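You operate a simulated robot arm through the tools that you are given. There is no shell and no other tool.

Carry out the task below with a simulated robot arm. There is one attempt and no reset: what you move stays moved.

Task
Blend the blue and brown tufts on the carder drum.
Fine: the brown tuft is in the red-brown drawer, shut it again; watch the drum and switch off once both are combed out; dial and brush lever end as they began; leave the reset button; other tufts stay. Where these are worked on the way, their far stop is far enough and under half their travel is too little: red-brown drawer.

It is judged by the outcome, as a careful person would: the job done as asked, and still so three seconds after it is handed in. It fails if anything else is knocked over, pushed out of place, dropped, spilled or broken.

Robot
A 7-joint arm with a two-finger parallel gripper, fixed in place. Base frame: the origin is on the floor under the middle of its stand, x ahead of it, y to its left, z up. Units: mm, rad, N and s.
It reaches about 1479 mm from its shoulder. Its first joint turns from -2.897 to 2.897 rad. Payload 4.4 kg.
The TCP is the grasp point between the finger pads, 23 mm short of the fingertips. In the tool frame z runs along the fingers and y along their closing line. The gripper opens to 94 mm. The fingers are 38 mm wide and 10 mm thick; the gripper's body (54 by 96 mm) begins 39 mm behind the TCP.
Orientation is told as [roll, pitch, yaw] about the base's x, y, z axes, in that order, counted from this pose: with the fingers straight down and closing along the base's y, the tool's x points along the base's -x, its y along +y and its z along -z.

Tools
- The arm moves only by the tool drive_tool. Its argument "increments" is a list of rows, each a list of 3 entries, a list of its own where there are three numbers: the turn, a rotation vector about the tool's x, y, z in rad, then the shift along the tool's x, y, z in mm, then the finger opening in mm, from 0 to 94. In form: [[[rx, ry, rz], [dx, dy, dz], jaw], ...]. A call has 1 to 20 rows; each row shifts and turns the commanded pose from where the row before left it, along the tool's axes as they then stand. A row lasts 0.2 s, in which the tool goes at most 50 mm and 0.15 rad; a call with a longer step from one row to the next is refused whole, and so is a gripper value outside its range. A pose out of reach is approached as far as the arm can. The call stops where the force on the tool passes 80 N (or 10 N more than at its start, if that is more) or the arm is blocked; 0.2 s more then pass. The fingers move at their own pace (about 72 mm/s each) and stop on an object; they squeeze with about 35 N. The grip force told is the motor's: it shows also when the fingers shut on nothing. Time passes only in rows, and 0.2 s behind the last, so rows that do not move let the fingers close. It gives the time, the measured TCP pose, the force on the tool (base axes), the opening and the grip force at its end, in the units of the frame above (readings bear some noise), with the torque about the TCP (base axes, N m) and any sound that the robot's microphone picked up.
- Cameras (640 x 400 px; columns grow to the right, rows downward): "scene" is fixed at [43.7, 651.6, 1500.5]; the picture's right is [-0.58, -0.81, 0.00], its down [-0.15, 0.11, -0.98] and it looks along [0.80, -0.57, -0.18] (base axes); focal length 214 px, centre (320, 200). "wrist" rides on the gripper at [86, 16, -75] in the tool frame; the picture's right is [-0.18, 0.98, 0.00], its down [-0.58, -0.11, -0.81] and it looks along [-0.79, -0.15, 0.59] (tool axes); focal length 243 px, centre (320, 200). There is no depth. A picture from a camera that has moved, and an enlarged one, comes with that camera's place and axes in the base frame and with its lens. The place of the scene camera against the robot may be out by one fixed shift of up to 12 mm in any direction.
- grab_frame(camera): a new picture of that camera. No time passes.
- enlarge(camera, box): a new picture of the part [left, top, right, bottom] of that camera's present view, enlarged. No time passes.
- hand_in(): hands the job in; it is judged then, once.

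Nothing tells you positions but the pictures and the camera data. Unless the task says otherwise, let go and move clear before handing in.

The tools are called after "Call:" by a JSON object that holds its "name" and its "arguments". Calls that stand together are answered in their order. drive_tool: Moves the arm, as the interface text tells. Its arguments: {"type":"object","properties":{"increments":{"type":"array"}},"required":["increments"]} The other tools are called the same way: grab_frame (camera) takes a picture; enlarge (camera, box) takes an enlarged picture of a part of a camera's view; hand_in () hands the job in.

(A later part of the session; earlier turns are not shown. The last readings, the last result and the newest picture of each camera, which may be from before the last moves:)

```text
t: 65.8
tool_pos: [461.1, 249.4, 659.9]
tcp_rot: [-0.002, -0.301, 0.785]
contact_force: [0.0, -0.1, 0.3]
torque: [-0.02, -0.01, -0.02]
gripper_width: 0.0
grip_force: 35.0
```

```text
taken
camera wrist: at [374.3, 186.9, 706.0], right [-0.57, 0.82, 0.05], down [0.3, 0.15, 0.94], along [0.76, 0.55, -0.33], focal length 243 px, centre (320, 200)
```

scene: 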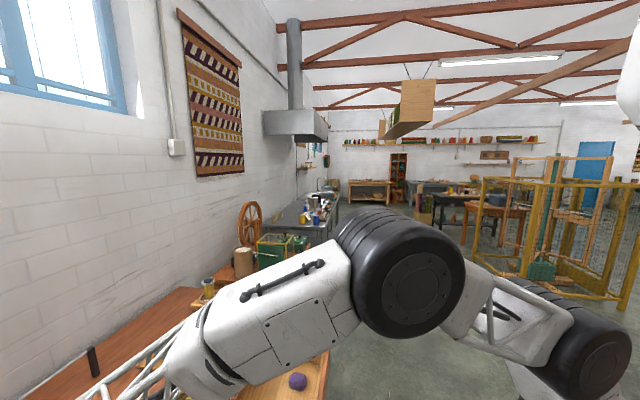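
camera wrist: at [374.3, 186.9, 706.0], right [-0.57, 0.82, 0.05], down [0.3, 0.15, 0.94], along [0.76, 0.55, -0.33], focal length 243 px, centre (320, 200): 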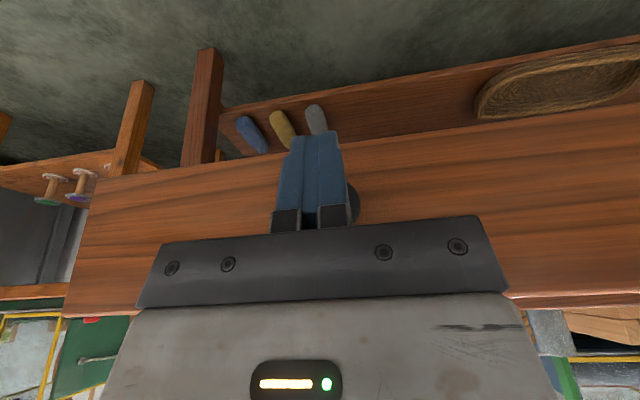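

Positioned just in front of the knob with closed fingers. I'll push the drawer in.

Call:
{"name": "drive_tool", "arguments": {"increments": [[[0, 0, 0], [-9.5, 2, 3], 0], [[0, 0, 0], [-5, 0, 1.5], 0], [[0, 0, 0], [-5, 0, 1.5], 0], [[0, 0, 0], [-9.5, 0, 3], 0], [[0, 0, 0], [-9.5, 0, 3], 0], [[0, 0, 0], [-9.5, 0, 3], 0], [[0, 0, 0], [-9.5, 0, 3], 0], [[0, 0, 0], [-9.5, 0, 3], 0]]}}

Call:
{"name": "grab_frame", "arguments": {"camera": "scene"}}

```text
t: 67.6
tool_pos: [508.1, 298.5, 660.4]
tcp_rot: [0.001, -0.301, 0.786]
contact_force: [-1.0, -0.4, 0.0]
torque: [-0.02, 0.05, 0.01]
gripper_width: 0.2
grip_force: 35.2
```

```text
taken
```

scene: 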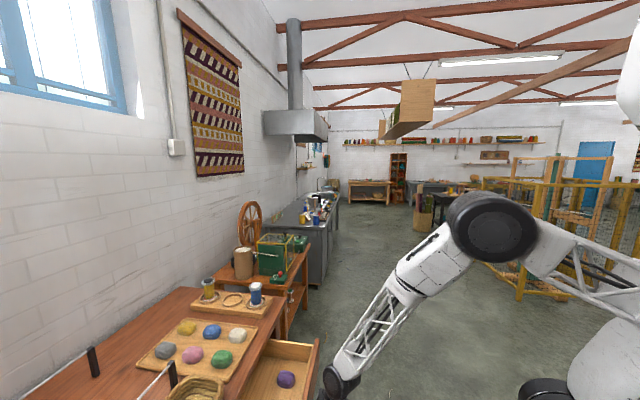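

The drawer is sliding in easily. Continue pushing.

Call:
{"name": "drive_tool", "arguments": {"increments": [[[0, 0, 0], [-12.4, 0, 3.8], 0], [[0, 0, 0], [-12.4, 0, 3.8], 0], [[0, 0, 0], [-12.4, 0, 3.8], 0], [[0, 0, 0], [-12.4, 0, 3.8], 0], [[0, 0, 0], [-12.4, 0, 3.8], 0], [[0, 0, 0], [-12.4, 0, 3.8], 0], [[0, 0, 0], [-12.4, 0, 3.8], 0], [[0, 0, 0], [-12.4, 0, 3.8], 0], [[0, 0, 0], [-12.4, 0, 3.8], 0], [[0, 0, 0], [-12.4, 0, 3.8], 0], [[0, 0, 0], [-12.4, 0, 3.8], 0], [[0, 0, 0], [-12.4, 0, 3.8], 0], [[0, 0, 0], [-12.4, 0, 3.8], 0], [[0, 0, 0], [-12.4, 0, 3.8], 0]]}}

Call:
{"name": "grab_frame", "arguments": {"camera": "scene"}}

Call:
{"name": "grab_frame", "arguments": {"camera": "wrist"}}

```text
t: 70.6
tool_pos: [637.4, 429.0, 661.2]
tcp_rot: [-0.001, -0.301, 0.785]
contact_force: [-0.1, -0.3, 0.1]
torque: [0.01, 0.01, -0.04]
gripper_width: 0.1
grip_force: 35.2
```

```text
taken
```

scene: 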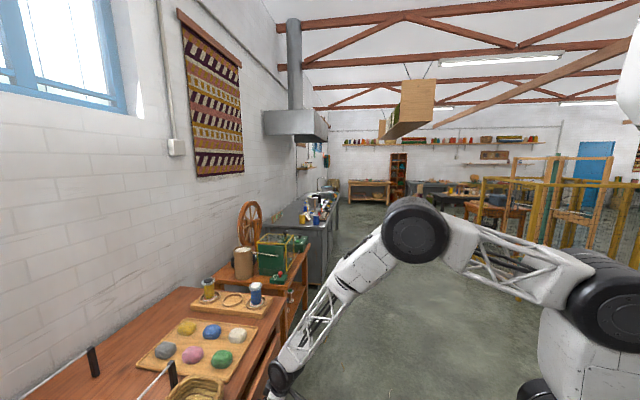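

```text
taken
camera wrist: at [550.6, 366.6, 707.0], right [-0.57, 0.82, 0.05], down [0.3, 0.15, 0.94], along [0.76, 0.55, -0.33], focal length 243 px, centre (320, 200)
```

wrist: 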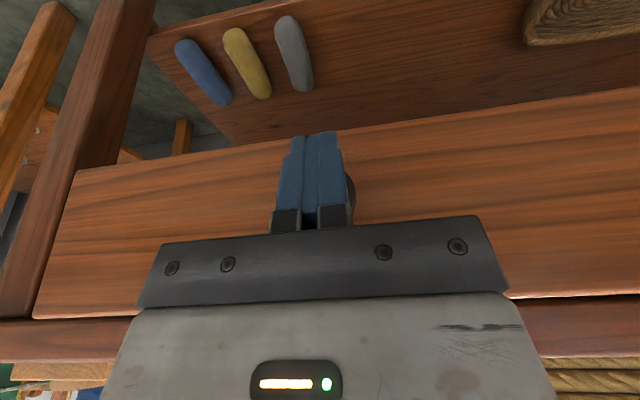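

Nearly shut. I'll push the last part slowly until it meets the stop.

Call:
{"name": "drive_tool", "arguments": {"increments": [[[0, 0, 0], [-6.7, 0, 2.1], 0], [[0, 0, 0], [-6.7, 0, 2.1], 0], [[0, 0, 0], [-6.7, 0, 2.1], 0], [[0, 0, 0], [-6.7, 0, 2.1], 0], [[0, 0, 0], [-4.8, 0, 1.5], 0], [[0, 0, 0], [-4.8, 0, 1.5], 0], [[0, 0, 0], [-4.8, 0, 1.5], 0], [[0, 0, 0], [-2.9, 0, 0.9], 0]]}}

Call:
{"name": "grab_frame", "arguments": {"camera": "wrist"}}

```text
t: 72.4
tool_pos: [670.0, 460.5, 661.0]
tcp_rot: [-0.001, -0.303, 0.787]
contact_force: [-0.6, -0.6, 0.5]
torque: [-0.04, 0.0, -0.01]
gripper_width: 0.0
grip_force: 34.3
```

```text
taken
camera wrist: at [582.7, 398.7, 706.5], right [-0.57, 0.82, 0.05], down [0.3, 0.15, 0.94], along [0.76, 0.55, -0.33], focal length 243 px, centre (320, 200)
```

wrist: 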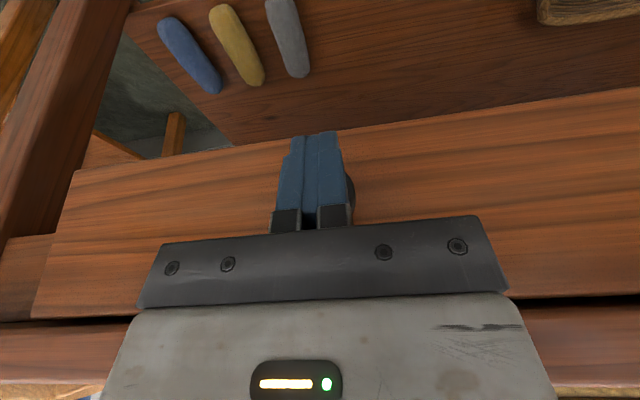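

Call:
{"name": "drive_tool", "arguments": {"increments": [[[0, 0, 0], [-2.4, 0, 0.75], 0], [[0, 0, 0], [-2.4, 0, 0.75], 0], [[0, 0, 0], [-2.4, 0, 0.75], 0], [[0, 0, 0], [-1.9, 0, 0.6], 0], [[0, 0, 0], [0, 0, 0], 0]]}}

Call:
{"name": "grab_frame", "arguments": {"camera": "wrist"}}

```text
t: 73.3
tool_pos: [672.3, 465.2, 657.4]
tcp_rot: [0.0, -0.293, 0.786]
contact_force: [-6.4, -7.8, 3.9]
torque: [-0.15, -0.01, -0.06]
gripper_width: 0.0
grip_force: 34.8
stopped in row 4: the force on the tool passed its limit at 86 N (the readings are from after the stop); the commanded pose is now the measured one
```

```text
taken
camera wrist: at [585.9, 401.9, 703.9], right [-0.57, 0.82, 0.05], down [0.31, 0.15, 0.94], along [0.76, 0.55, -0.34], focal length 243 px, centre (320, 200)
```

wrist: 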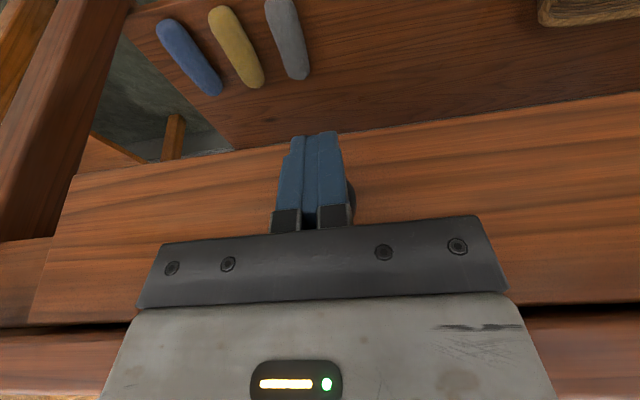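

The stop was met at the knob — drawer shut. I'll back off and check.

Call:
{"name": "drive_tool", "arguments": {"increments": [[[0, 0, 0], [30, 0, -9], 0], [[0, 0, 0], [30, 0, -9], 0], [[0, 0, 0], [0, 0, -40], 40], [[0, 0, 0], [0, 0, -40], 80], [[0, 0, 0], [0, 0, -40], 94]]}}

Call:
{"name": "grab_frame", "arguments": {"camera": "wrist"}}

Call:
{"name": "enlarge", "arguments": {"camera": "scene", "box": [180, 290, 340, 400]}}

```text
t: 74.5
tool_pos: [603.4, 397.2, 772.2]
tcp_rot: [0.002, -0.295, 0.786]
contact_force: [-0.1, -0.5, 0.4]
torque: [0.0, -0.04, 0.01]
gripper_width: 94.0
grip_force: 0.0
```

```text
taken
camera wrist: at [516.5, 332.9, 819.6], right [-0.57, 0.82, 0.05], down [0.31, 0.15, 0.94], along [0.76, 0.55, -0.34], focal length 243 px, centre (320, 200)
```

wrist: 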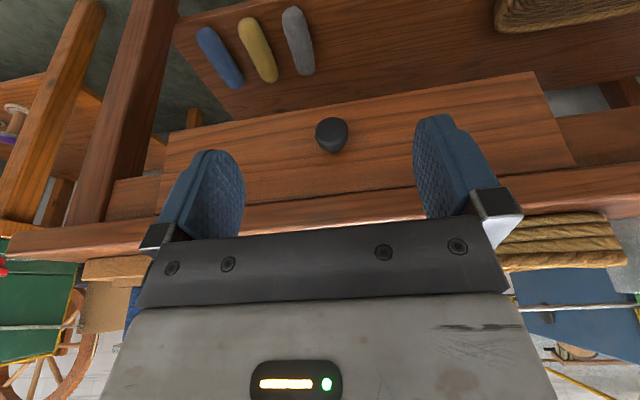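

```text
3.64 times, centred on (260, 345) of scene
camera zoom: at [43.7, 651.6, 1500.5], right [-0.58, -0.81, 0.0], down [-0.15, 0.11, -0.98], along [0.8, -0.57, -0.18], focal length 780 px, centre (538, -327)
```

zoom: 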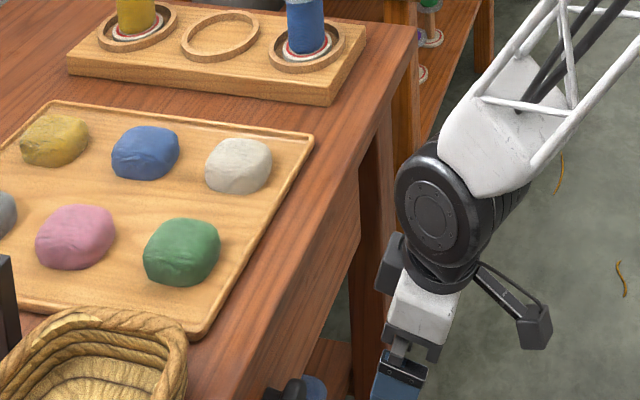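

The drawer is shut as before. Now to the blue tuft on the tray, estimated near base (955, 555), z≈795. I'll rise, straighten and move above it.

Call:
{"name": "drive_tool", "arguments": {"increments": [[[0, 0.1, 0], [-11, 0, -38], 94], [[0, 0.1, 0], [-8, 0, -39], 94], [[0, 0.095, 0], [-4, 0, -40], 94], [[0, 0, 0], [0, 0, -45], 94], [[0, 0, 0], [0, 0, -45], 94], [[0, 0, 0], [-42, -17, 0], 94], [[0, 0, 0], [-42, -17, 0], 94], [[0, 0, 0], [-42, -17, 0], 94], [[0, 0, 0], [-42, -17, 0], 94], [[0, 0, 0], [-42, -17, 0], 94], [[0, 0, 0], [-42, -17, 0], 94], [[0, 0, 0], [-42, -17, 0], 94]]}}

Call:
{"name": "grab_frame", "arguments": {"camera": "wrist"}}

```text
t: 77.1
tool_pos: [897.8, 520.1, 984.3]
tcp_rot: [0.001, -0.001, 0.786]
contact_force: [-0.6, -0.7, -0.5]
torque: [0.02, -0.01, -0.01]
gripper_width: 93.9
grip_force: 0.1
```

```text
taken
camera wrist: at [824.3, 469.5, 1058.8], right [-0.56, 0.83, 0.0], down [0.49, 0.33, 0.81], along [0.67, 0.46, -0.59], focal length 243 px, centre (320, 200)
```

wrist: 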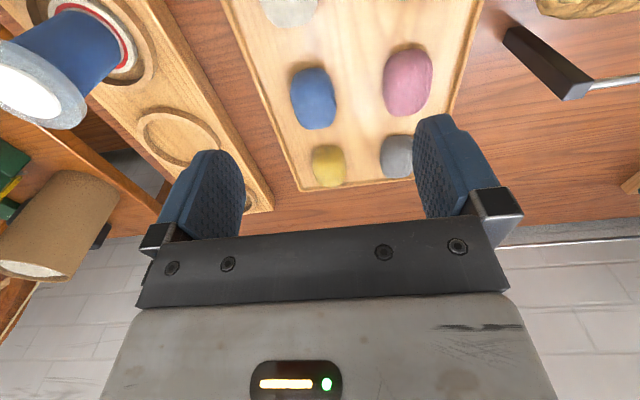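

Blue tuft located at F≈454, L≈−426. I'll move over it and descend partway.

Call:
{"name": "drive_tool", "arguments": {"increments": [[[0, 0, 0], [-32, -9.5, 25], 94], [[0, 0, 0], [-32, -9.5, 25], 94], [[0, 0, 0], [0, 0, 40], 94]]}}

Call:
{"name": "grab_frame", "arguments": {"camera": "wrist"}}

Call:
{"name": "enlarge", "arguments": {"camera": "wrist", "box": [220, 0, 460, 150]}}

```text
t: 77.9
tool_pos: [955.3, 550.6, 894.6]
tcp_rot: [0.002, -0.003, 0.784]
contact_force: [-0.5, 0.6, 0.6]
torque: [-0.01, 0.02, 0.04]
gripper_width: 94.3
grip_force: 0.1
```

```text
taken
camera wrist: at [881.2, 501.1, 968.2], right [-0.56, 0.83, 0.0], down [0.49, 0.33, 0.81], along [0.67, 0.46, -0.59], focal length 243 px, centre (320, 200)
```

wrist: 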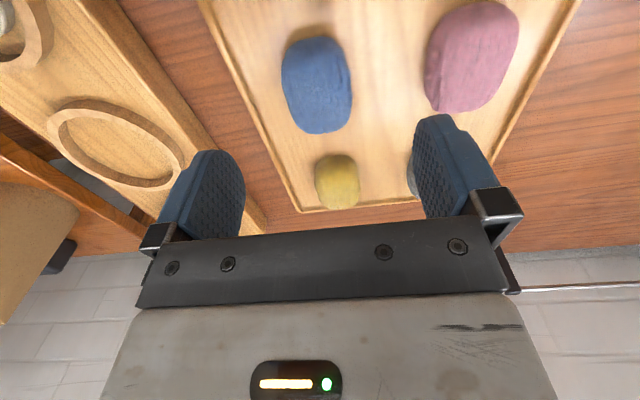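

```text
2.67 times, centred on (340, 75) of wrist
camera zoom: at [881.2, 501.1, 968.2], right [-0.56, 0.83, 0.0], down [0.49, 0.33, 0.81], along [0.67, 0.46, -0.59], focal length 647 px, centre (267, 533)
```

zoom: 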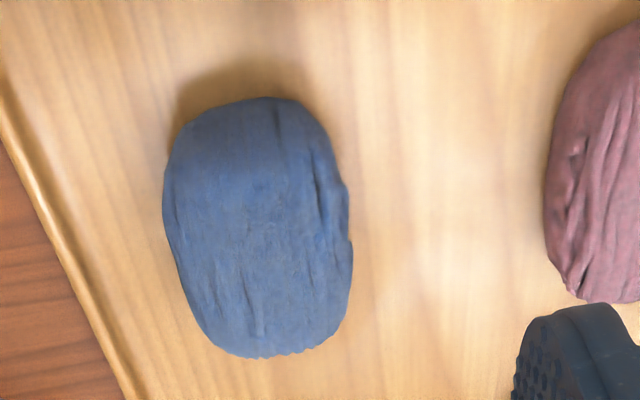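

Blue tuft is centred beneath the tool, 46 mm wide. Descending to it.

Call:
{"name": "drive_tool", "arguments": {"increments": [[[0, 0, 0], [0, -1.5, 30], 94], [[0, 0, 0], [0, 0, 25], 94], [[0, 0, 0], [0, 0, 15], 94], [[0, 0, 0], [0, 0, 0], 94]]}}

Call:
{"name": "grab_frame", "arguments": {"camera": "wrist"}}

```text
t: 78.9
tool_pos: [955.1, 551.2, 820.6]
tcp_rot: [0.001, 0.001, 0.784]
contact_force: [0.4, 0.0, 0.2]
torque: [0.04, 0.0, 0.03]
gripper_width: 94.2
grip_force: 0.0
```

```text
taken
camera wrist: at [882.1, 500.4, 896.2], right [-0.56, 0.83, 0.0], down [0.49, 0.33, 0.81], along [0.66, 0.46, -0.59], focal length 243 px, centre (320, 200)
```

wrist: 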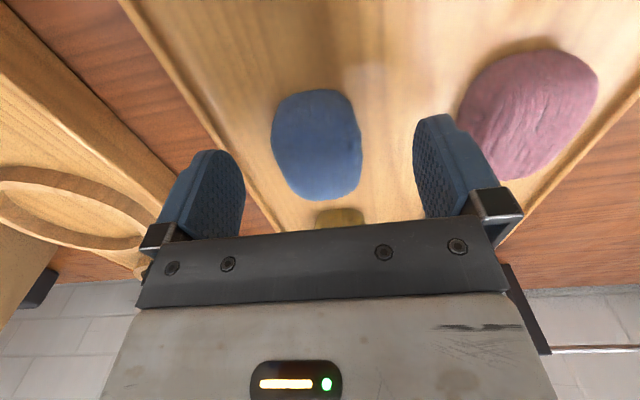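

Call:
{"name": "drive_tool", "arguments": {"increments": [[[0, 0, 0], [0, -1, 6], 94], [[0, 0, 0], [0, 0, 5], 94], [[0, 0, 0], [0, 0, 4], 94], [[0, 0, 0], [0, 0, 0], 94]]}}

Call:
{"name": "grab_frame", "arguments": {"camera": "wrist"}}

```text
t: 79.9
tool_pos: [957.5, 549.8, 806.9]
tcp_rot: [-0.001, 0.001, 0.785]
contact_force: [0.4, -0.8, -0.4]
torque: [0.02, 0.0, 0.01]
gripper_width: 94.0
grip_force: 0.0
```

```text
taken
camera wrist: at [882.7, 499.8, 881.5], right [-0.56, 0.83, 0.0], down [0.49, 0.33, 0.81], along [0.67, 0.46, -0.59], focal length 243 px, centre (320, 200)
```

wrist: 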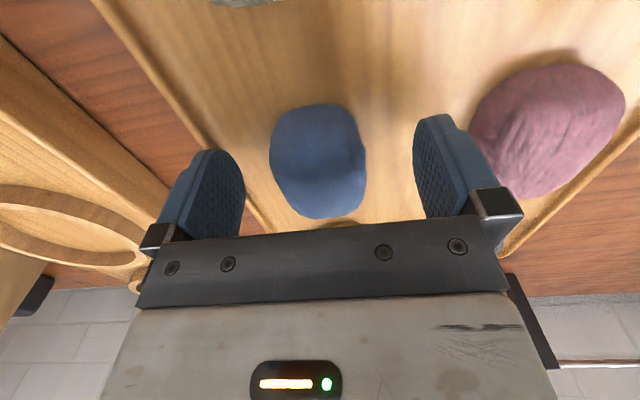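

Call:
{"name": "drive_tool", "arguments": {"increments": [[[0, 0, 0], [0, -1, 4], 94], [[0, 0, 0], [0, 0, 2], 94], [[0, 0, 0], [0, 0, 0], 20], [[0, 0, 0], [0, 0, 0], 20], [[0, 0, 0], [0, 0, 0], 20], [[0, 0, 0], [0, 0, 0], 20], [[0, 0, 0], [0, 0, 0], 20]]}}

Call:
{"name": "grab_frame", "arguments": {"camera": "wrist"}}

```text
t: 81.5
tool_pos: [956.8, 548.9, 801.2]
tcp_rot: [0.001, 0.0, 0.786]
contact_force: [-0.1, 0.5, 0.2]
torque: [0.07, -0.01, -0.03]
gripper_width: 50.8
grip_force: 35.3
```

```text
taken
camera wrist: at [883.4, 498.9, 875.3], right [-0.56, 0.83, 0.0], down [0.49, 0.33, 0.81], along [0.67, 0.46, -0.59], focal length 243 px, centre (320, 200)
```

wrist: 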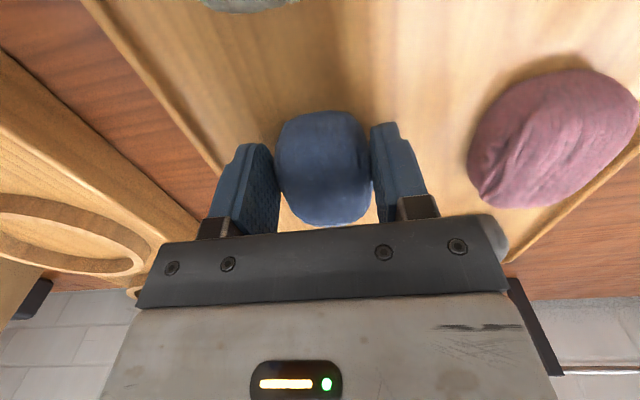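

Blue tuft gripped (51 mm). Lifting straight up, then carrying it to the belt along a path in front of the tall green handle.

Call:
{"name": "drive_tool", "arguments": {"increments": [[[0, 0, 0], [0, 0, -15], 20], [[0, 0, 0], [0, 0, -35], 20], [[0, 0, 0], [0, 0, -45], 20], [[0, 0, 0], [0, 0, -45], 20], [[0, 0, 0], [0, 0, -45], 20], [[0, 0, 0], [0, 0, -45], 20], [[0, 0, 0], [0, 0, -45], 20], [[0, 0, 0], [0, 0, -25], 20], [[0, 0, 0], [25.3, 41, 0], 20], [[0, 0, 0], [25.3, 41, 0], 20], [[0, 0, 0], [25.3, 41, 0], 20], [[0, 0, 0], [25.3, 41, 0], 20], [[0, 0, 0], [25.3, 41, 0], 20], [[0, 0, 0], [25.3, 41, 0], 20], [[0, 0, 0], [25.3, 41, 0], 20], [[0, 0, 0], [25.3, 41, 0], 20]]}}

Call:
{"name": "grab_frame", "arguments": {"camera": "wrist"}}

```text
t: 84.9
tool_pos: [581.2, 637.5, 1100.4]
tcp_rot: [-0.001, -0.001, 0.783]
contact_force: [0.0, 0.6, 0.0]
torque: [-0.01, 0.0, 0.02]
gripper_width: 51.0
grip_force: 35.1
```

```text
taken
camera wrist: at [508.2, 588.0, 1175.2], right [-0.56, 0.83, 0.0], down [0.49, 0.33, 0.81], along [0.67, 0.46, -0.59], focal length 243 px, centre (320, 200)
```

wrist: 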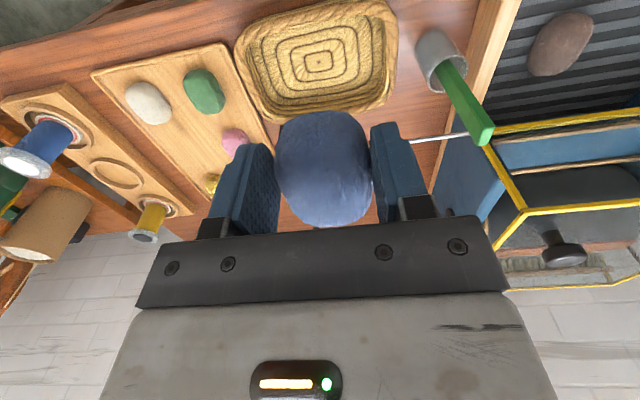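

Call:
{"name": "drive_tool", "arguments": {"increments": [[[0, 0, 0], [-8, 45.9, 0], 20], [[0, 0, 0], [-8, 45.9, 0], 20], [[0, 0, 0], [-8, 45.9, 0], 20], [[0, 0, 0], [-8, 45.9, 0], 20], [[0, 0, 0], [-8, 45.9, 0], 20], [[0, 0, 0], [-8, 45.9, 0], 20], [[0, 0, 0], [-8, 45.9, 0], 20], [[0, 0, 0], [-8, 45.9, 0], 20], [[0, 0, 0], [-8, 45.9, 0], 20]]}}

Call:
{"name": "grab_frame", "arguments": {"camera": "wrist"}}

```text
t: 86.9
tool_pos: [341.7, 981.1, 1101.9]
tcp_rot: [-0.001, 0.0, 0.783]
contact_force: [0.4, -0.4, 0.1]
torque: [0.01, 0.0, 0.0]
gripper_width: 50.9
grip_force: 34.8
```

```text
taken
camera wrist: at [267.2, 930.5, 1176.3], right [-0.56, 0.83, 0.0], down [0.49, 0.33, 0.81], along [0.67, 0.45, -0.59], focal length 243 px, centre (320, 200)
```

wrist: 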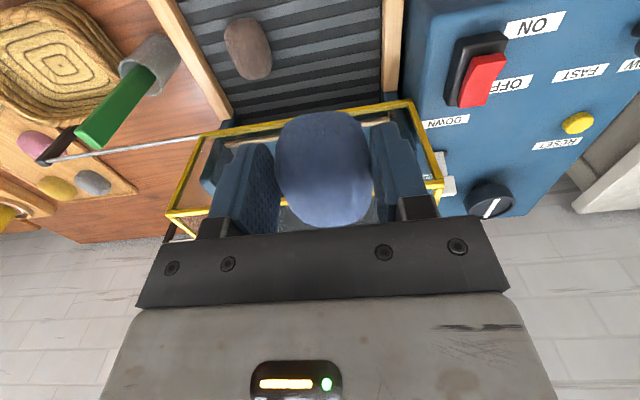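

Over the left half of the belt; the brown tuft lies to the other side. I'll go in and descend.

Call:
{"name": "drive_tool", "arguments": {"increments": [[[0, 0, 0], [-25, 0, 20], 20], [[0, 0, 0], [0, 0, 45], 20], [[0, 0, 0], [0, 0, 45], 20], [[0, 0, 0], [0, 0, 45], 20], [[0, 0, 0], [0, 0, 45], 20], [[0, 0, 0], [0, 0, 40], 20], [[0, 0, 0], [0, 0, 0], 20]]}}

Call:
{"name": "grab_frame", "arguments": {"camera": "wrist"}}

```text
t: 88.5
tool_pos: [358.4, 997.8, 861.7]
tcp_rot: [0.0, 0.0, 0.785]
contact_force: [0.4, 0.3, 0.7]
torque: [-0.01, -0.02, -0.01]
gripper_width: 50.9
grip_force: 35.0
```

```text
taken
camera wrist: at [284.7, 948.5, 936.1], right [-0.56, 0.83, 0.0], down [0.49, 0.33, 0.81], along [0.67, 0.46, -0.59], focal length 243 px, centre (320, 200)
```

wrist: 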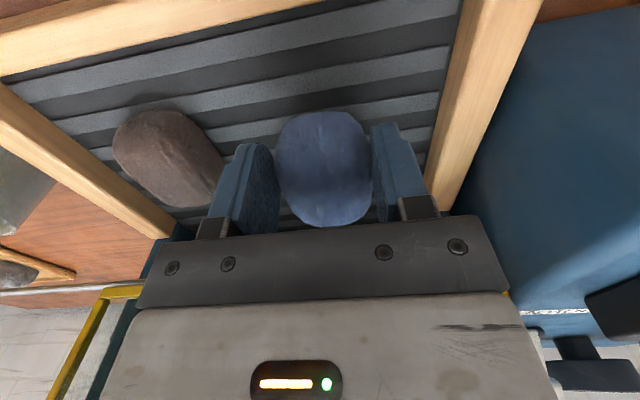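

Clearances on both sides are adequate. Descending gently to contact.

Call:
{"name": "drive_tool", "arguments": {"increments": [[[0, 0, 0], [0, 0, 15], 20], [[0, 0, 0], [0, 0, 10], 20], [[0, 0, 0], [0, 0, 4], 20], [[0, 0, 0], [0, 0, 0], 20]]}}

Call:
{"name": "drive_tool", "arguments": {"increments": [[[0, 0, 0], [0, 0, 4], 20], [[0, 0, 0], [0, 0, 0], 20]]}}

```text
t: 89.5
tool_pos: [358.4, 999.8, 835.3]
tcp_rot: [0.002, 0.0, 0.784]
contact_force: [0.0, 1.1, 19.6]
torque: [0.2, -0.25, 0.05]
gripper_width: 50.4
grip_force: 34.7
```

```text
t: 90.1
tool_pos: [360.0, 998.7, 835.5]
tcp_rot: [0.003, -0.005, 0.785]
contact_force: [0.2, 1.6, 64.0]
torque: [0.25, -0.27, 0.03]
gripper_width: 50.9
grip_force: 35.2
```

Contact is firm. Easing up and releasing.

Call:
{"name": "drive_tool", "arguments": {"increments": [[[0, 0, 0], [0, 0, -4], 20], [[0, 0, 0], [0, 0, 0], 60], [[0, 0, 0], [0, 0, 0], 74], [[0, 0, 0], [0, 0, 0], 74], [[0, 0, 0], [0, 0, -15], 74], [[0, 0, 0], [0, 0, -30], 74], [[0, 0, 0], [0, 0, -40], 74], [[0, 0, 0], [0, 0, -45], 74]]}}

Call:
{"name": "grab_frame", "arguments": {"camera": "wrist"}}

```text
t: 91.9
tool_pos: [358.0, 997.1, 961.9]
tcp_rot: [-0.002, 0.002, 0.785]
contact_force: [1.3, -1.3, -1.3]
torque: [0.01, -0.02, -0.01]
gripper_width: 73.8
grip_force: 0.0
```

```text
taken
camera wrist: at [285.2, 948.5, 1036.8], right [-0.56, 0.83, 0.0], down [0.49, 0.34, 0.81], along [0.66, 0.45, -0.59], focal length 243 px, centre (320, 200)
```

wrist: 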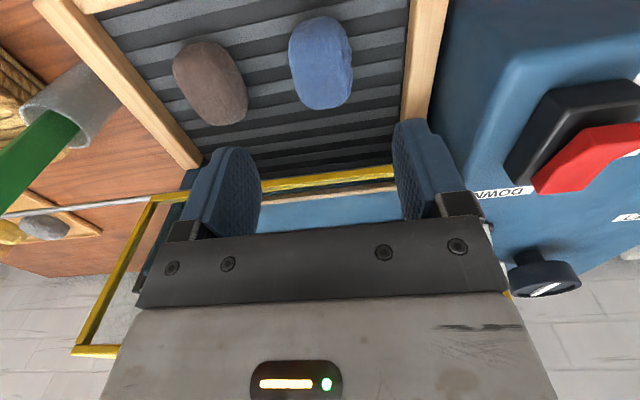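

Both tufts lie side by side on the belt. Now I'll look closely at the rocker switch.

Call:
{"name": "drive_tool", "arguments": {"increments": [[[0, 0, 0], [0, 0, -45], 74], [[0, 0, 0], [0, 0, -45], 40], [[0, 0, 0], [0, 45, -10], 0], [[0, 0, 0], [0, 45, 0], 0], [[0, 0, 0], [10, 45, 0], 0]]}}

Call:
{"name": "grab_frame", "arguments": {"camera": "wrist"}}

Call:
{"name": "enlarge", "arguments": {"camera": "wrist", "box": [240, 20, 440, 145]}}

```text
t: 93.1
tool_pos: [258.1, 1087.3, 1062.4]
tcp_rot: [0.001, -0.001, 0.784]
contact_force: [0.6, -0.5, 0.7]
torque: [0.01, 0.0, 0.0]
gripper_width: 0.0
grip_force: 34.7
```

```text
taken
camera wrist: at [184.2, 1036.8, 1137.0], right [-0.56, 0.83, 0.0], down [0.49, 0.33, 0.81], along [0.67, 0.45, -0.59], focal length 243 px, centre (320, 200)
```

wrist: 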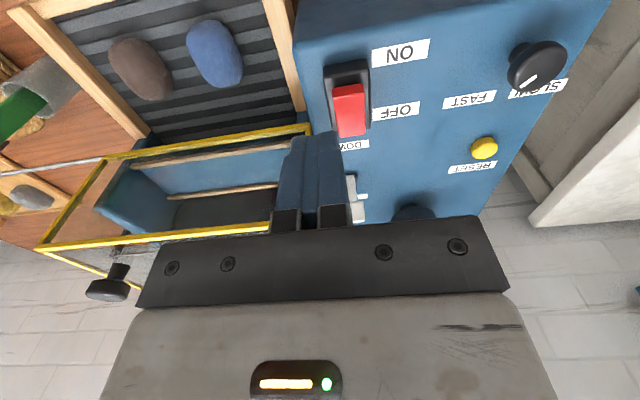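

```text
3.20 times, centred on (340, 82) of wrist
camera zoom: at [184.2, 1036.8, 1137.0], right [-0.56, 0.83, 0.0], down [0.49, 0.33, 0.81], along [0.67, 0.45, -0.59], focal length 776 px, centre (256, 576)
```

zoom: 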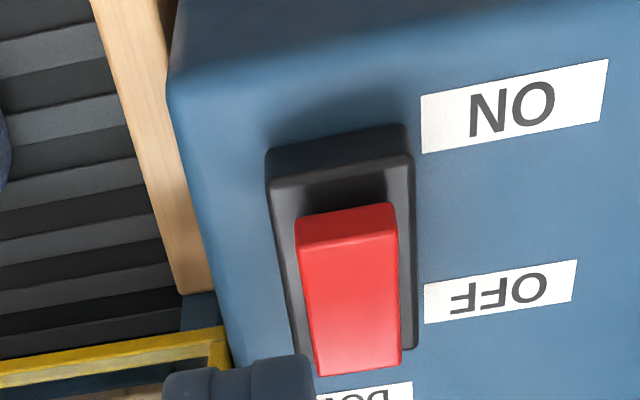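

The red rocker sits in a black housing with ON toward me and OFF behind. I'll zoom in for its tilt.

Call:
{"name": "enlarge", "arguments": {"camera": "wrist", "box": [310, 50, 390, 150]}}

Call:
{"name": "enlarge", "arguments": {"camera": "wrist", "box": [480, 20, 600, 110]}}

Call:
{"name": "enlarge", "arguments": {"camera": "wrist", "box": [330, 130, 520, 235]}}

```text
4.00 times, centred on (350, 100) of wrist
camera zoom: at [184.2, 1036.8, 1137.0], right [-0.56, 0.83, 0.0], down [0.49, 0.33, 0.81], along [0.67, 0.45, -0.59], focal length 970 px, centre (200, 600)
```

zoom: 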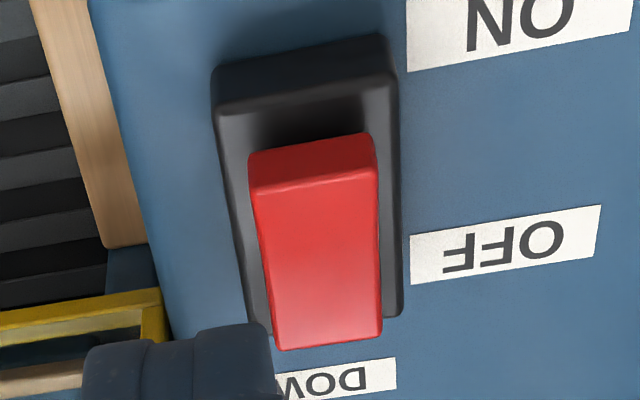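

```text
4.44 times, centred on (540, 65) of wrist
camera zoom: at [184.2, 1036.8, 1137.0], right [-0.56, 0.83, 0.0], down [0.49, 0.33, 0.81], along [0.67, 0.45, -0.59], focal length 1078 px, centre (-658, 800)
```

zoom: 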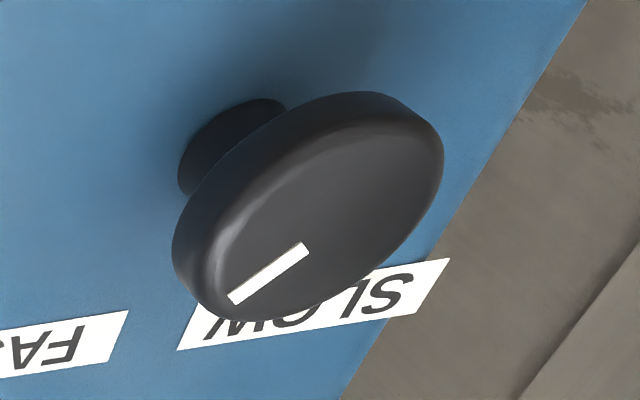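

```text
3.37 times, centred on (425, 182) of wrist
camera zoom: at [184.2, 1036.8, 1137.0], right [-0.56, 0.83, 0.0], down [0.49, 0.33, 0.81], along [0.67, 0.45, -0.59], focal length 817 px, centre (-34, 259)
```

zoom: 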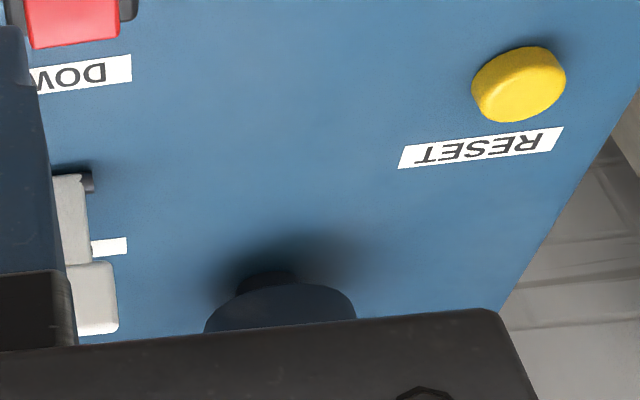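

The dial's pointer actually points at FAST, and the brush lever is at UP. There is another large knob further back; I'll move to see it and its labels clearly.

Call:
{"name": "drive_tool", "arguments": {"increments": [[[0, 0, 0], [-20, 40, -10], 0], [[0, 0, 0], [-40, 20, -10], 0], [[0, 0, 0], [-45, 0, -10], 0]]}}

Call:
{"name": "grab_frame", "arguments": {"camera": "wrist"}}

Call:
{"name": "enlarge", "arguments": {"camera": "wrist", "box": [180, 40, 420, 220]}}

```text
t: 93.9
tool_pos: [288.1, 1203.6, 1079.3]
tcp_rot: [-0.007, 0.012, 0.786]
contact_force: [0.9, 1.1, -8.1]
torque: [-0.09, 0.0, 0.01]
gripper_width: 0.5
grip_force: 35.4
```

```text
taken
camera wrist: at [214.8, 1155.6, 1153.9], right [-0.57, 0.82, -0.01], down [0.49, 0.34, 0.8], along [0.66, 0.45, -0.6], focal length 243 px, centre (320, 200)
```

wrist: 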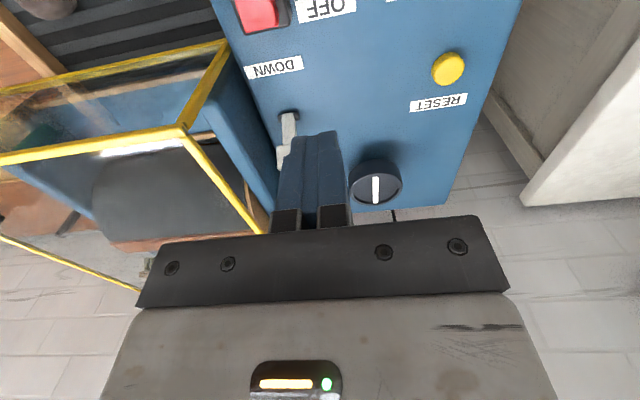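

```text
2.22 times, centred on (300, 130) of wrist
camera zoom: at [214.8, 1155.6, 1153.9], right [-0.57, 0.82, -0.01], down [0.49, 0.34, 0.8], along [0.66, 0.45, -0.6], focal length 539 px, centre (364, 356)
```

zoom: 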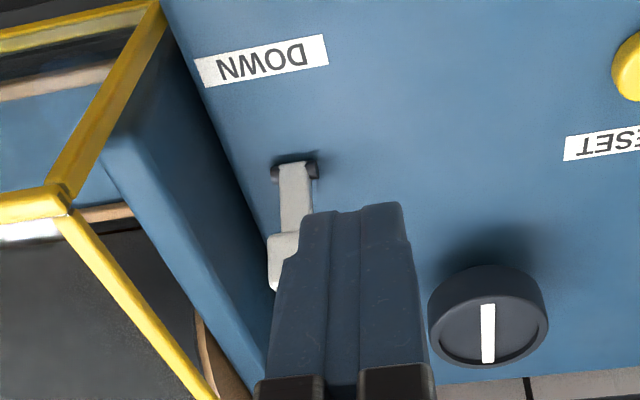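

The back knob has no labels (looks like a rotation indicator). To be safe against jamming I'll turn the speed dial from FAST to SLOW first and restore it afterwards. Moving above the dial.

Call:
{"name": "drive_tool", "arguments": {"increments": [[[0, 0, 0], [22, 36, 0], 40], [[0, 0, 0], [22, 36, 0], 74], [[0, 0, 0], [22, 35, 20], 74], [[0, 0, 0], [0, 0, 20], 74], [[0, 0, 0], [0, 0, 0], 74]]}}

Call:
{"name": "grab_frame", "arguments": {"camera": "wrist"}}

Call:
{"name": "enlarge", "arguments": {"camera": "wrist", "box": [200, 20, 440, 190]}}

```text
t: 95.1
tool_pos: [165.9, 1233.3, 1051.7]
tcp_rot: [0.003, 0.001, 0.784]
contact_force: [0.3, 0.5, 0.1]
torque: [0.04, 0.0, 0.0]
gripper_width: 73.9
grip_force: 0.0
```

```text
taken
camera wrist: at [91.9, 1183.5, 1127.3], right [-0.56, 0.83, 0.0], down [0.49, 0.33, 0.81], along [0.67, 0.46, -0.59], focal length 243 px, centre (320, 200)
```

wrist: 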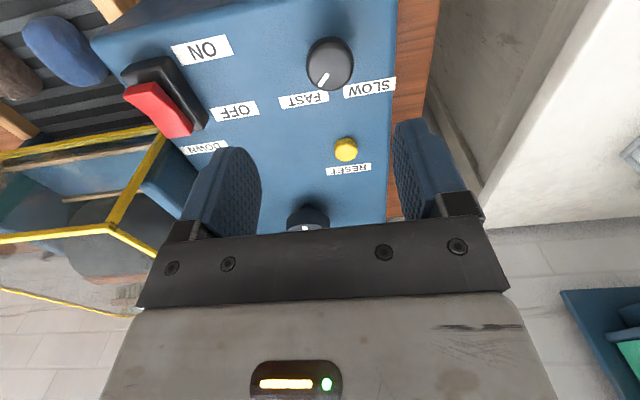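

```text
2.35 times, centred on (320, 105) of wrist
camera zoom: at [91.9, 1183.5, 1127.3], right [-0.56, 0.83, 0.0], down [0.49, 0.33, 0.81], along [0.67, 0.46, -0.59], focal length 571 px, centre (320, 424)
```

zoom: 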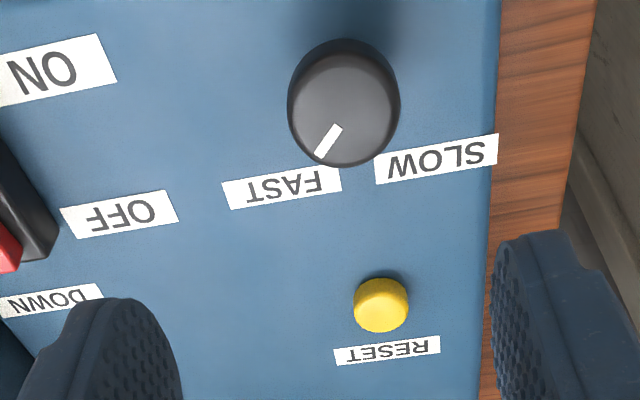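

The dial points at FAST; it is 36 mm across and about 8 mm to the right of the tool axis. I'll correct and descend over it.

Call:
{"name": "drive_tool", "arguments": {"increments": [[[0, 0, 0], [-2, 8.5, 30], 74], [[0, 0, 0], [0, 0, 35], 74], [[0, 0, 0], [0, 0, 20], 74], [[0, 0, 0], [0, 0, 0], 74]]}}

Call:
{"name": "grab_frame", "arguments": {"camera": "wrist"}}

```text
t: 96.1
tool_pos: [162.2, 1239.7, 967.5]
tcp_rot: [0.001, 0.001, 0.786]
contact_force: [0.8, 0.2, 0.0]
torque: [-0.01, -0.02, 0.02]
gripper_width: 73.9
grip_force: 0.1
```

```text
taken
camera wrist: at [88.9, 1190.4, 1042.1], right [-0.56, 0.83, 0.0], down [0.49, 0.33, 0.81], along [0.66, 0.46, -0.59], focal length 243 px, centre (320, 200)
```

wrist: 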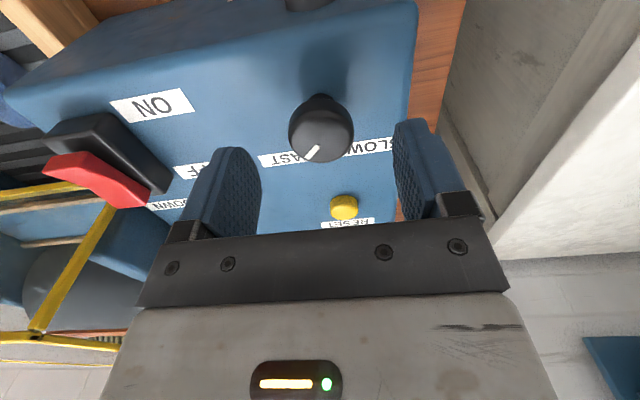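

Call:
{"name": "drive_tool", "arguments": {"increments": [[[0, 0, 0], [2, 0, 15], 74], [[0, 0, 0], [0, 0, 10], 74], [[0, 0, 0], [0, 0, 5], 74], [[0, 0, 0], [0, 0, 0], 74]]}}

Call:
{"name": "grab_frame", "arguments": {"camera": "wrist"}}

Call:
{"name": "enlarge", "arguments": {"camera": "wrist", "box": [230, 90, 430, 230]}}

```text
t: 97.1
tool_pos: [159.8, 1238.4, 937.5]
tcp_rot: [0.001, 0.001, 0.785]
contact_force: [-0.1, 0.1, 0.3]
torque: [-0.02, 0.0, 0.0]
gripper_width: 74.0
grip_force: 0.0
```

```text
taken
camera wrist: at [86.6, 1188.9, 1012.4], right [-0.56, 0.83, 0.0], down [0.49, 0.33, 0.81], along [0.66, 0.46, -0.59], focal length 243 px, centre (320, 200)
```

wrist: 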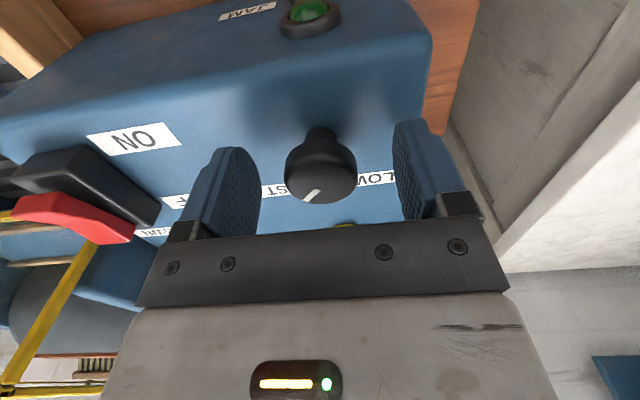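

```text
2.86 times, centred on (330, 160) of wrist
camera zoom: at [86.6, 1188.9, 1012.4], right [-0.56, 0.83, 0.0], down [0.49, 0.33, 0.81], along [0.66, 0.46, -0.59], focal length 693 px, centre (291, 314)
```

zoom: 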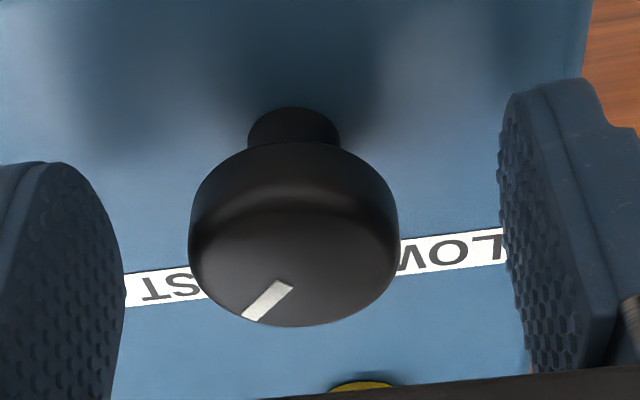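

The dial is centred between the pads. Closing on it.

Call:
{"name": "drive_tool", "arguments": {"increments": [[[0, 0, 0], [0, 0, 0], 20], [[0, 0, 0], [0, 0, 0], 20], [[0, 0, 0], [0, 0, 0], 20], [[0, 0, 0], [0, 0, 0], 20]]}}

```text
t: 98.1
tool_pos: [161.3, 1238.2, 938.5]
tcp_rot: [-0.002, 0.0, 0.787]
contact_force: [6.2, -14.7, 0.4]
torque: [-0.44, 0.01, -0.08]
gripper_width: 37.5
grip_force: 45.3
```

Gripped. Now turning counter-clockwise (seen from above) from FAST to SLOW.

Call:
{"name": "drive_tool", "arguments": {"increments": [[[0, 0, -0.1], [0, -0.5, 0], 20], [[0, 0, -0.13], [0, 0, 0], 20], [[0, 0, -0.13], [0, 0, 0], 20], [[0, 0, -0.13], [0, 0, 0], 20]]}}

Call:
{"name": "enlarge", "arguments": {"camera": "wrist", "box": [230, 90, 430, 230]}}

```text
t: 99.1
tool_pos: [162.8, 1238.2, 937.7]
tcp_rot: [0.0, 0.001, 1.276]
contact_force: [37.7, -43.0, 1.0]
torque: [-1.42, -0.28, -0.25]
gripper_width: 37.5
grip_force: 44.9
```

```text
2.86 times, centred on (330, 160) of wrist
camera zoom: at [121.4, 1159.6, 1012.5], right [-0.89, 0.46, 0.0], down [0.27, 0.53, 0.81], along [0.37, 0.71, -0.59], focal length 693 px, centre (291, 314)
```

zoom: 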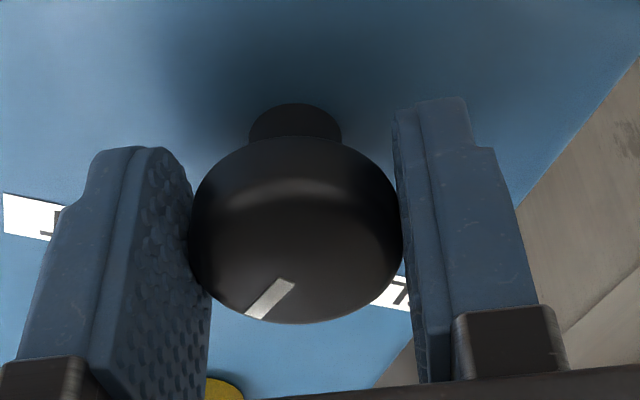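

The dial follows. I'll relieve the side load a little and keep turning.

Call:
{"name": "drive_tool", "arguments": {"increments": [[[0, 0, 0], [1.1, -1.7, 0], 20], [[0, 0, -0.13], [0, 0, 0], 20], [[0, 0, -0.13], [0, 0, 0], 20], [[0, 0, -0.13], [0, 0, 0], 20]]}}

Call:
{"name": "enlarge", "arguments": {"camera": "wrist", "box": [230, 90, 430, 230]}}

```text
t: 100.1
tool_pos: [166.4, 1236.2, 937.2]
tcp_rot: [0.001, -0.002, 1.665]
contact_force: [70.7, 15.6, -6.4]
torque: [0.9, -0.9, -0.4]
gripper_width: 37.4
grip_force: 44.4
```

```text
2.86 times, centred on (330, 160) of wrist
camera zoom: at [156.0, 1148.9, 1012.3], right [-1.0, 0.09, 0.0], down [0.05, 0.59, 0.81], along [0.07, 0.8, -0.59], focal length 693 px, centre (291, 314)
```

zoom: 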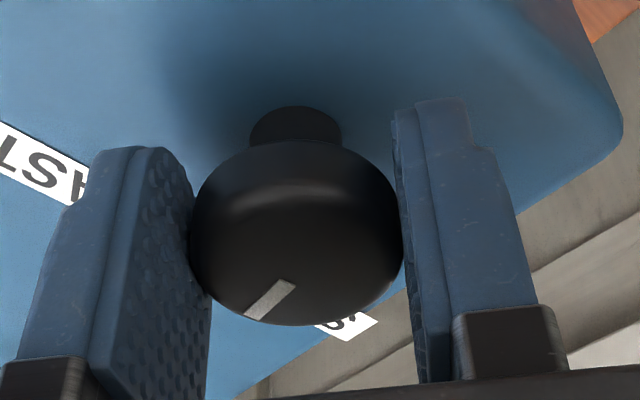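

Call:
{"name": "drive_tool", "arguments": {"increments": [[[0, 0, 0], [0, -3, 0], 20], [[0, 0, 0], [0, 0, 0], 20]]}}

Call:
{"name": "drive_tool", "arguments": {"increments": [[[0, 0, -0.12], [0, 0, 0], 20], [[0, 0, -0.12], [0, 0, 0], 20]]}}

Call:
{"name": "enlarge", "arguments": {"camera": "wrist", "box": [230, 90, 430, 230]}}

```text
t: 100.7
tool_pos: [164.5, 1236.2, 938.4]
tcp_rot: [0.002, 0.0, 1.667]
contact_force: [54.0, 7.2, -2.4]
torque: [-0.06, -0.5, -0.31]
gripper_width: 37.3
grip_force: 44.8
```

```text
t: 101.3
tool_pos: [167.3, 1237.3, 937.5]
tcp_rot: [0.001, -0.003, 1.906]
contact_force: [64.0, 28.1, -2.7]
torque: [0.16, -1.12, -0.36]
gripper_width: 37.2
grip_force: 44.9
```

```text
2.86 times, centred on (330, 160) of wrist
camera zoom: at [178.5, 1149.8, 1012.3], right [-0.99, -0.15, 0.0], down [-0.09, 0.58, 0.81], along [-0.12, 0.8, -0.59], focal length 693 px, centre (291, 314)
```

zoom: 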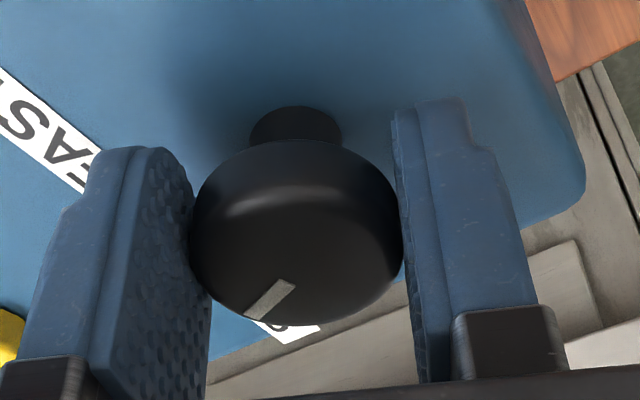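

Call:
{"name": "drive_tool", "arguments": {"increments": [[[0, 0, 0], [0, -3, 0], 20], [[0, 0, -0.1], [0, 0, 0], 20], [[0, 0, -0.1], [0, 0, 0], 20]]}}

Call:
{"name": "enlarge", "arguments": {"camera": "wrist", "box": [230, 90, 430, 230]}}

```text
t: 102.1
tool_pos: [167.5, 1238.7, 937.7]
tcp_rot: [0.002, 0.0, 2.105]
contact_force: [42.6, -14.5, 4.8]
torque: [-0.65, -0.95, -0.21]
gripper_width: 37.5
grip_force: 45.3
```

```text
2.86 times, centred on (330, 160) of wrist
camera zoom: at [196.5, 1155.0, 1012.4], right [-0.94, -0.34, 0.0], down [-0.2, 0.56, 0.81], along [-0.28, 0.76, -0.59], focal length 693 px, centre (291, 314)
```

zoom: 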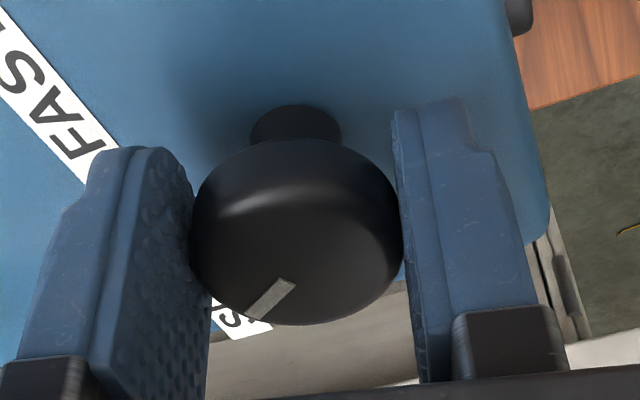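

Call:
{"name": "drive_tool", "arguments": {"increments": [[[0, 0, -0.06], [0, -1, 0], 20], [[0, 0, -0.06], [0, 0, 0], 20]]}}

Call:
{"name": "enlarge", "arguments": {"camera": "wrist", "box": [230, 90, 430, 230]}}

```text
t: 102.7
tool_pos: [168.4, 1238.1, 938.0]
tcp_rot: [0.003, 0.0, 2.227]
contact_force: [32.0, -26.9, 5.7]
torque: [-0.67, -0.53, -0.06]
gripper_width: 37.1
grip_force: 45.1
```

```text
2.86 times, centred on (330, 160) of wrist
camera zoom: at [206.6, 1159.7, 1012.4], right [-0.89, -0.45, 0.0], down [-0.27, 0.53, 0.81], along [-0.37, 0.72, -0.59], focal length 693 px, centre (291, 314)
```

zoom: 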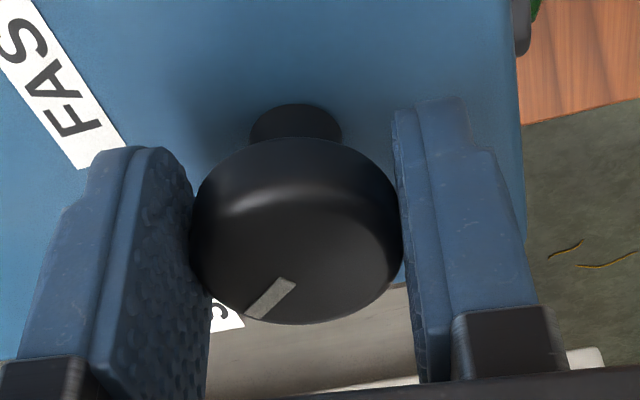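

Turned about 82°, which should have the pointer on SLOW. I'll release and look.

Call:
{"name": "drive_tool", "arguments": {"increments": [[[0, 0, 0], [0, 0, 0], 60], [[0, 0, 0], [0, 0, 0], 74], [[0, 0, 0], [0, 0, -20], 74], [[0, 0, 0], [0, 0, -40], 74], [[0, 0, 0], [0, 0, -40], 74]]}}

Call:
{"name": "grab_frame", "arguments": {"camera": "wrist"}}

Call:
{"name": "enlarge", "arguments": {"camera": "wrist", "box": [220, 0, 420, 140]}}

```text
t: 103.9
tool_pos: [168.2, 1238.2, 1037.9]
tcp_rot: [0.002, 0.002, 2.226]
contact_force: [0.1, -0.2, -0.1]
torque: [-0.02, -0.02, 0.01]
gripper_width: 74.1
grip_force: 0.0
```

```text
taken
camera wrist: at [206.3, 1160.1, 1111.8], right [-0.89, -0.45, 0.0], down [-0.27, 0.53, 0.81], along [-0.37, 0.72, -0.59], focal length 243 px, centre (320, 200)
```

wrist: 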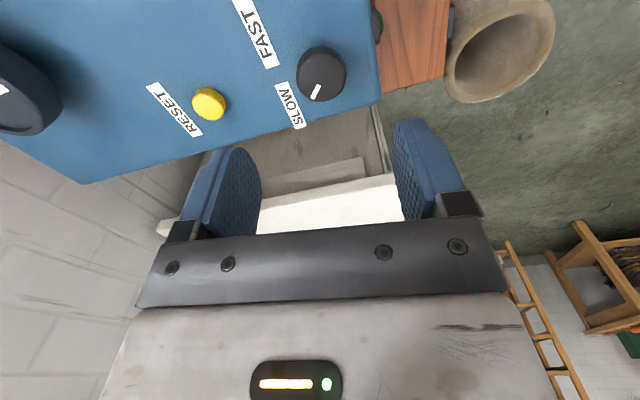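

```text
2.86 times, centred on (320, 70) of wrist
camera zoom: at [206.3, 1160.1, 1111.8], right [-0.89, -0.45, 0.0], down [-0.27, 0.53, 0.81], along [-0.37, 0.72, -0.59], focal length 693 px, centre (320, 571)
```

zoom: 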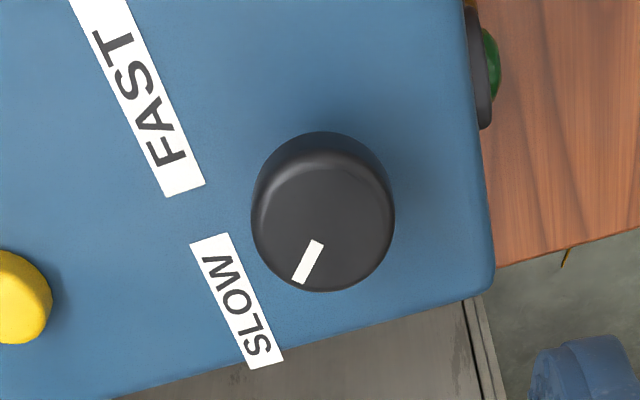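

The dial now points at SLOW. The switch is a rocker (front/ON end raised), so I'll press its front end. First I turn the wrist back and close the fingers.

Call:
{"name": "drive_tool", "arguments": {"increments": [[[0, 0, 0.131], [0, 0, -5], 40], [[0, 0, 0.131], [0, 0, -5], 0], [[0, 0, 0.131], [0, 0, 0], 0], [[0, 0, 0.131], [0, 0, 0], 0], [[0, 0, 0.131], [0, 0, 0], 0], [[0, 0, 0.131], [0, 0, 0], 0], [[0, 0, 0.131], [0, 0, 0], 0], [[0, 0, 0.131], [0, 0, 0], 0], [[0, 0, 0.131], [0, 0, 0], 0], [[0, 0, 0.131], [0, 0, 0], 0], [[0, 0, 0.131], [0, 0, 0], 0], [[0, 0, 0], [10, -40, 0], 0], [[0, 0, 0], [10, -40, 0], 0], [[0, 0, 0], [10, -40, 0], 0], [[0, 0, 0], [10, -36, 0], 0]]}}

Call:
{"name": "grab_frame", "arguments": {"camera": "wrist"}}

Call:
{"name": "enlarge", "arguments": {"camera": "wrist", "box": [300, 0, 600, 200]}}

```text
t: 107.1
tool_pos: [249.0, 1100.2, 1047.4]
tcp_rot: [0.0, 0.001, 0.785]
contact_force: [-0.7, 0.6, -1.9]
torque: [-0.02, 0.03, 0.0]
gripper_width: 0.0
grip_force: 34.7
```

```text
taken
camera wrist: at [175.7, 1050.6, 1121.6], right [-0.56, 0.83, 0.0], down [0.49, 0.33, 0.81], along [0.67, 0.45, -0.59], focal length 243 px, centre (320, 200)
```

wrist: 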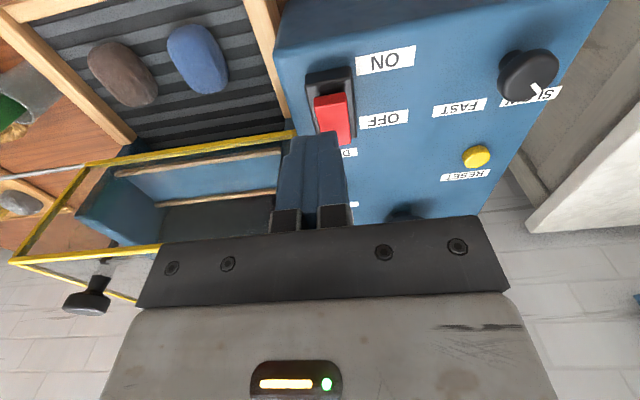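

```text
2.00 times, centred on (450, 100) of wrist
camera zoom: at [175.7, 1050.6, 1121.6], right [-0.56, 0.83, 0.0], down [0.49, 0.33, 0.81], along [0.67, 0.45, -0.59], focal length 485 px, centre (60, 400)
```

zoom: 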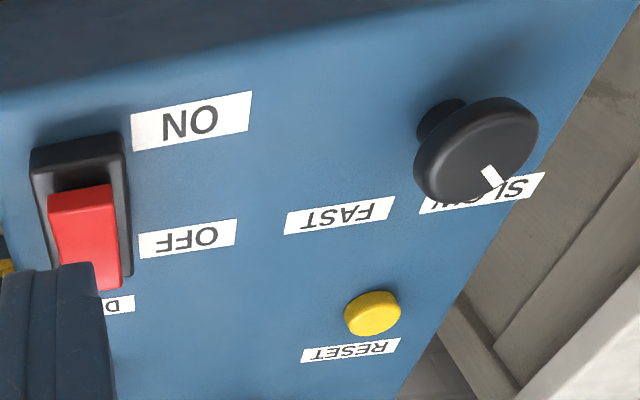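

Dial at SLOW confirmed, and both tufts are on the belt. I'll tilt the tool and position the fingertips over the rocker's front (ON) end.

Call:
{"name": "drive_tool", "arguments": {"increments": [[[0, -0.135, 0], [0, 0, 0], 0], [[0, -0.135, 0], [0, 0, 0], 0], [[0, -0.13, 0], [0, 0, 0], 0], [[0, 0, 0], [-18, 1.5, 36], 0], [[0, 0, 0], [0, 0, 0], 0]]}}

Call:
{"name": "grab_frame", "arguments": {"camera": "wrist"}}

```text
t: 108.3
tool_pos: [271.1, 1123.1, 1021.6]
tcp_rot: [0.001, -0.399, 0.784]
contact_force: [-0.4, -0.2, 0.1]
torque: [0.02, -0.01, -0.01]
gripper_width: 0.0
grip_force: 34.8
```

```text
taken
camera wrist: at [181.4, 1057.0, 1056.2], right [-0.57, 0.82, 0.07], down [0.23, 0.08, 0.97], along [0.78, 0.57, -0.24], focal length 243 px, centre (320, 200)
```

wrist: 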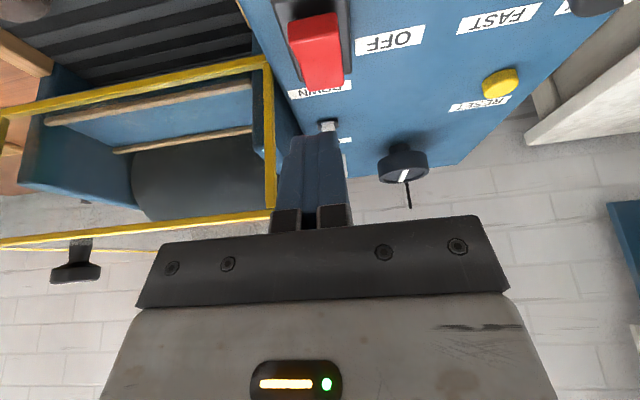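

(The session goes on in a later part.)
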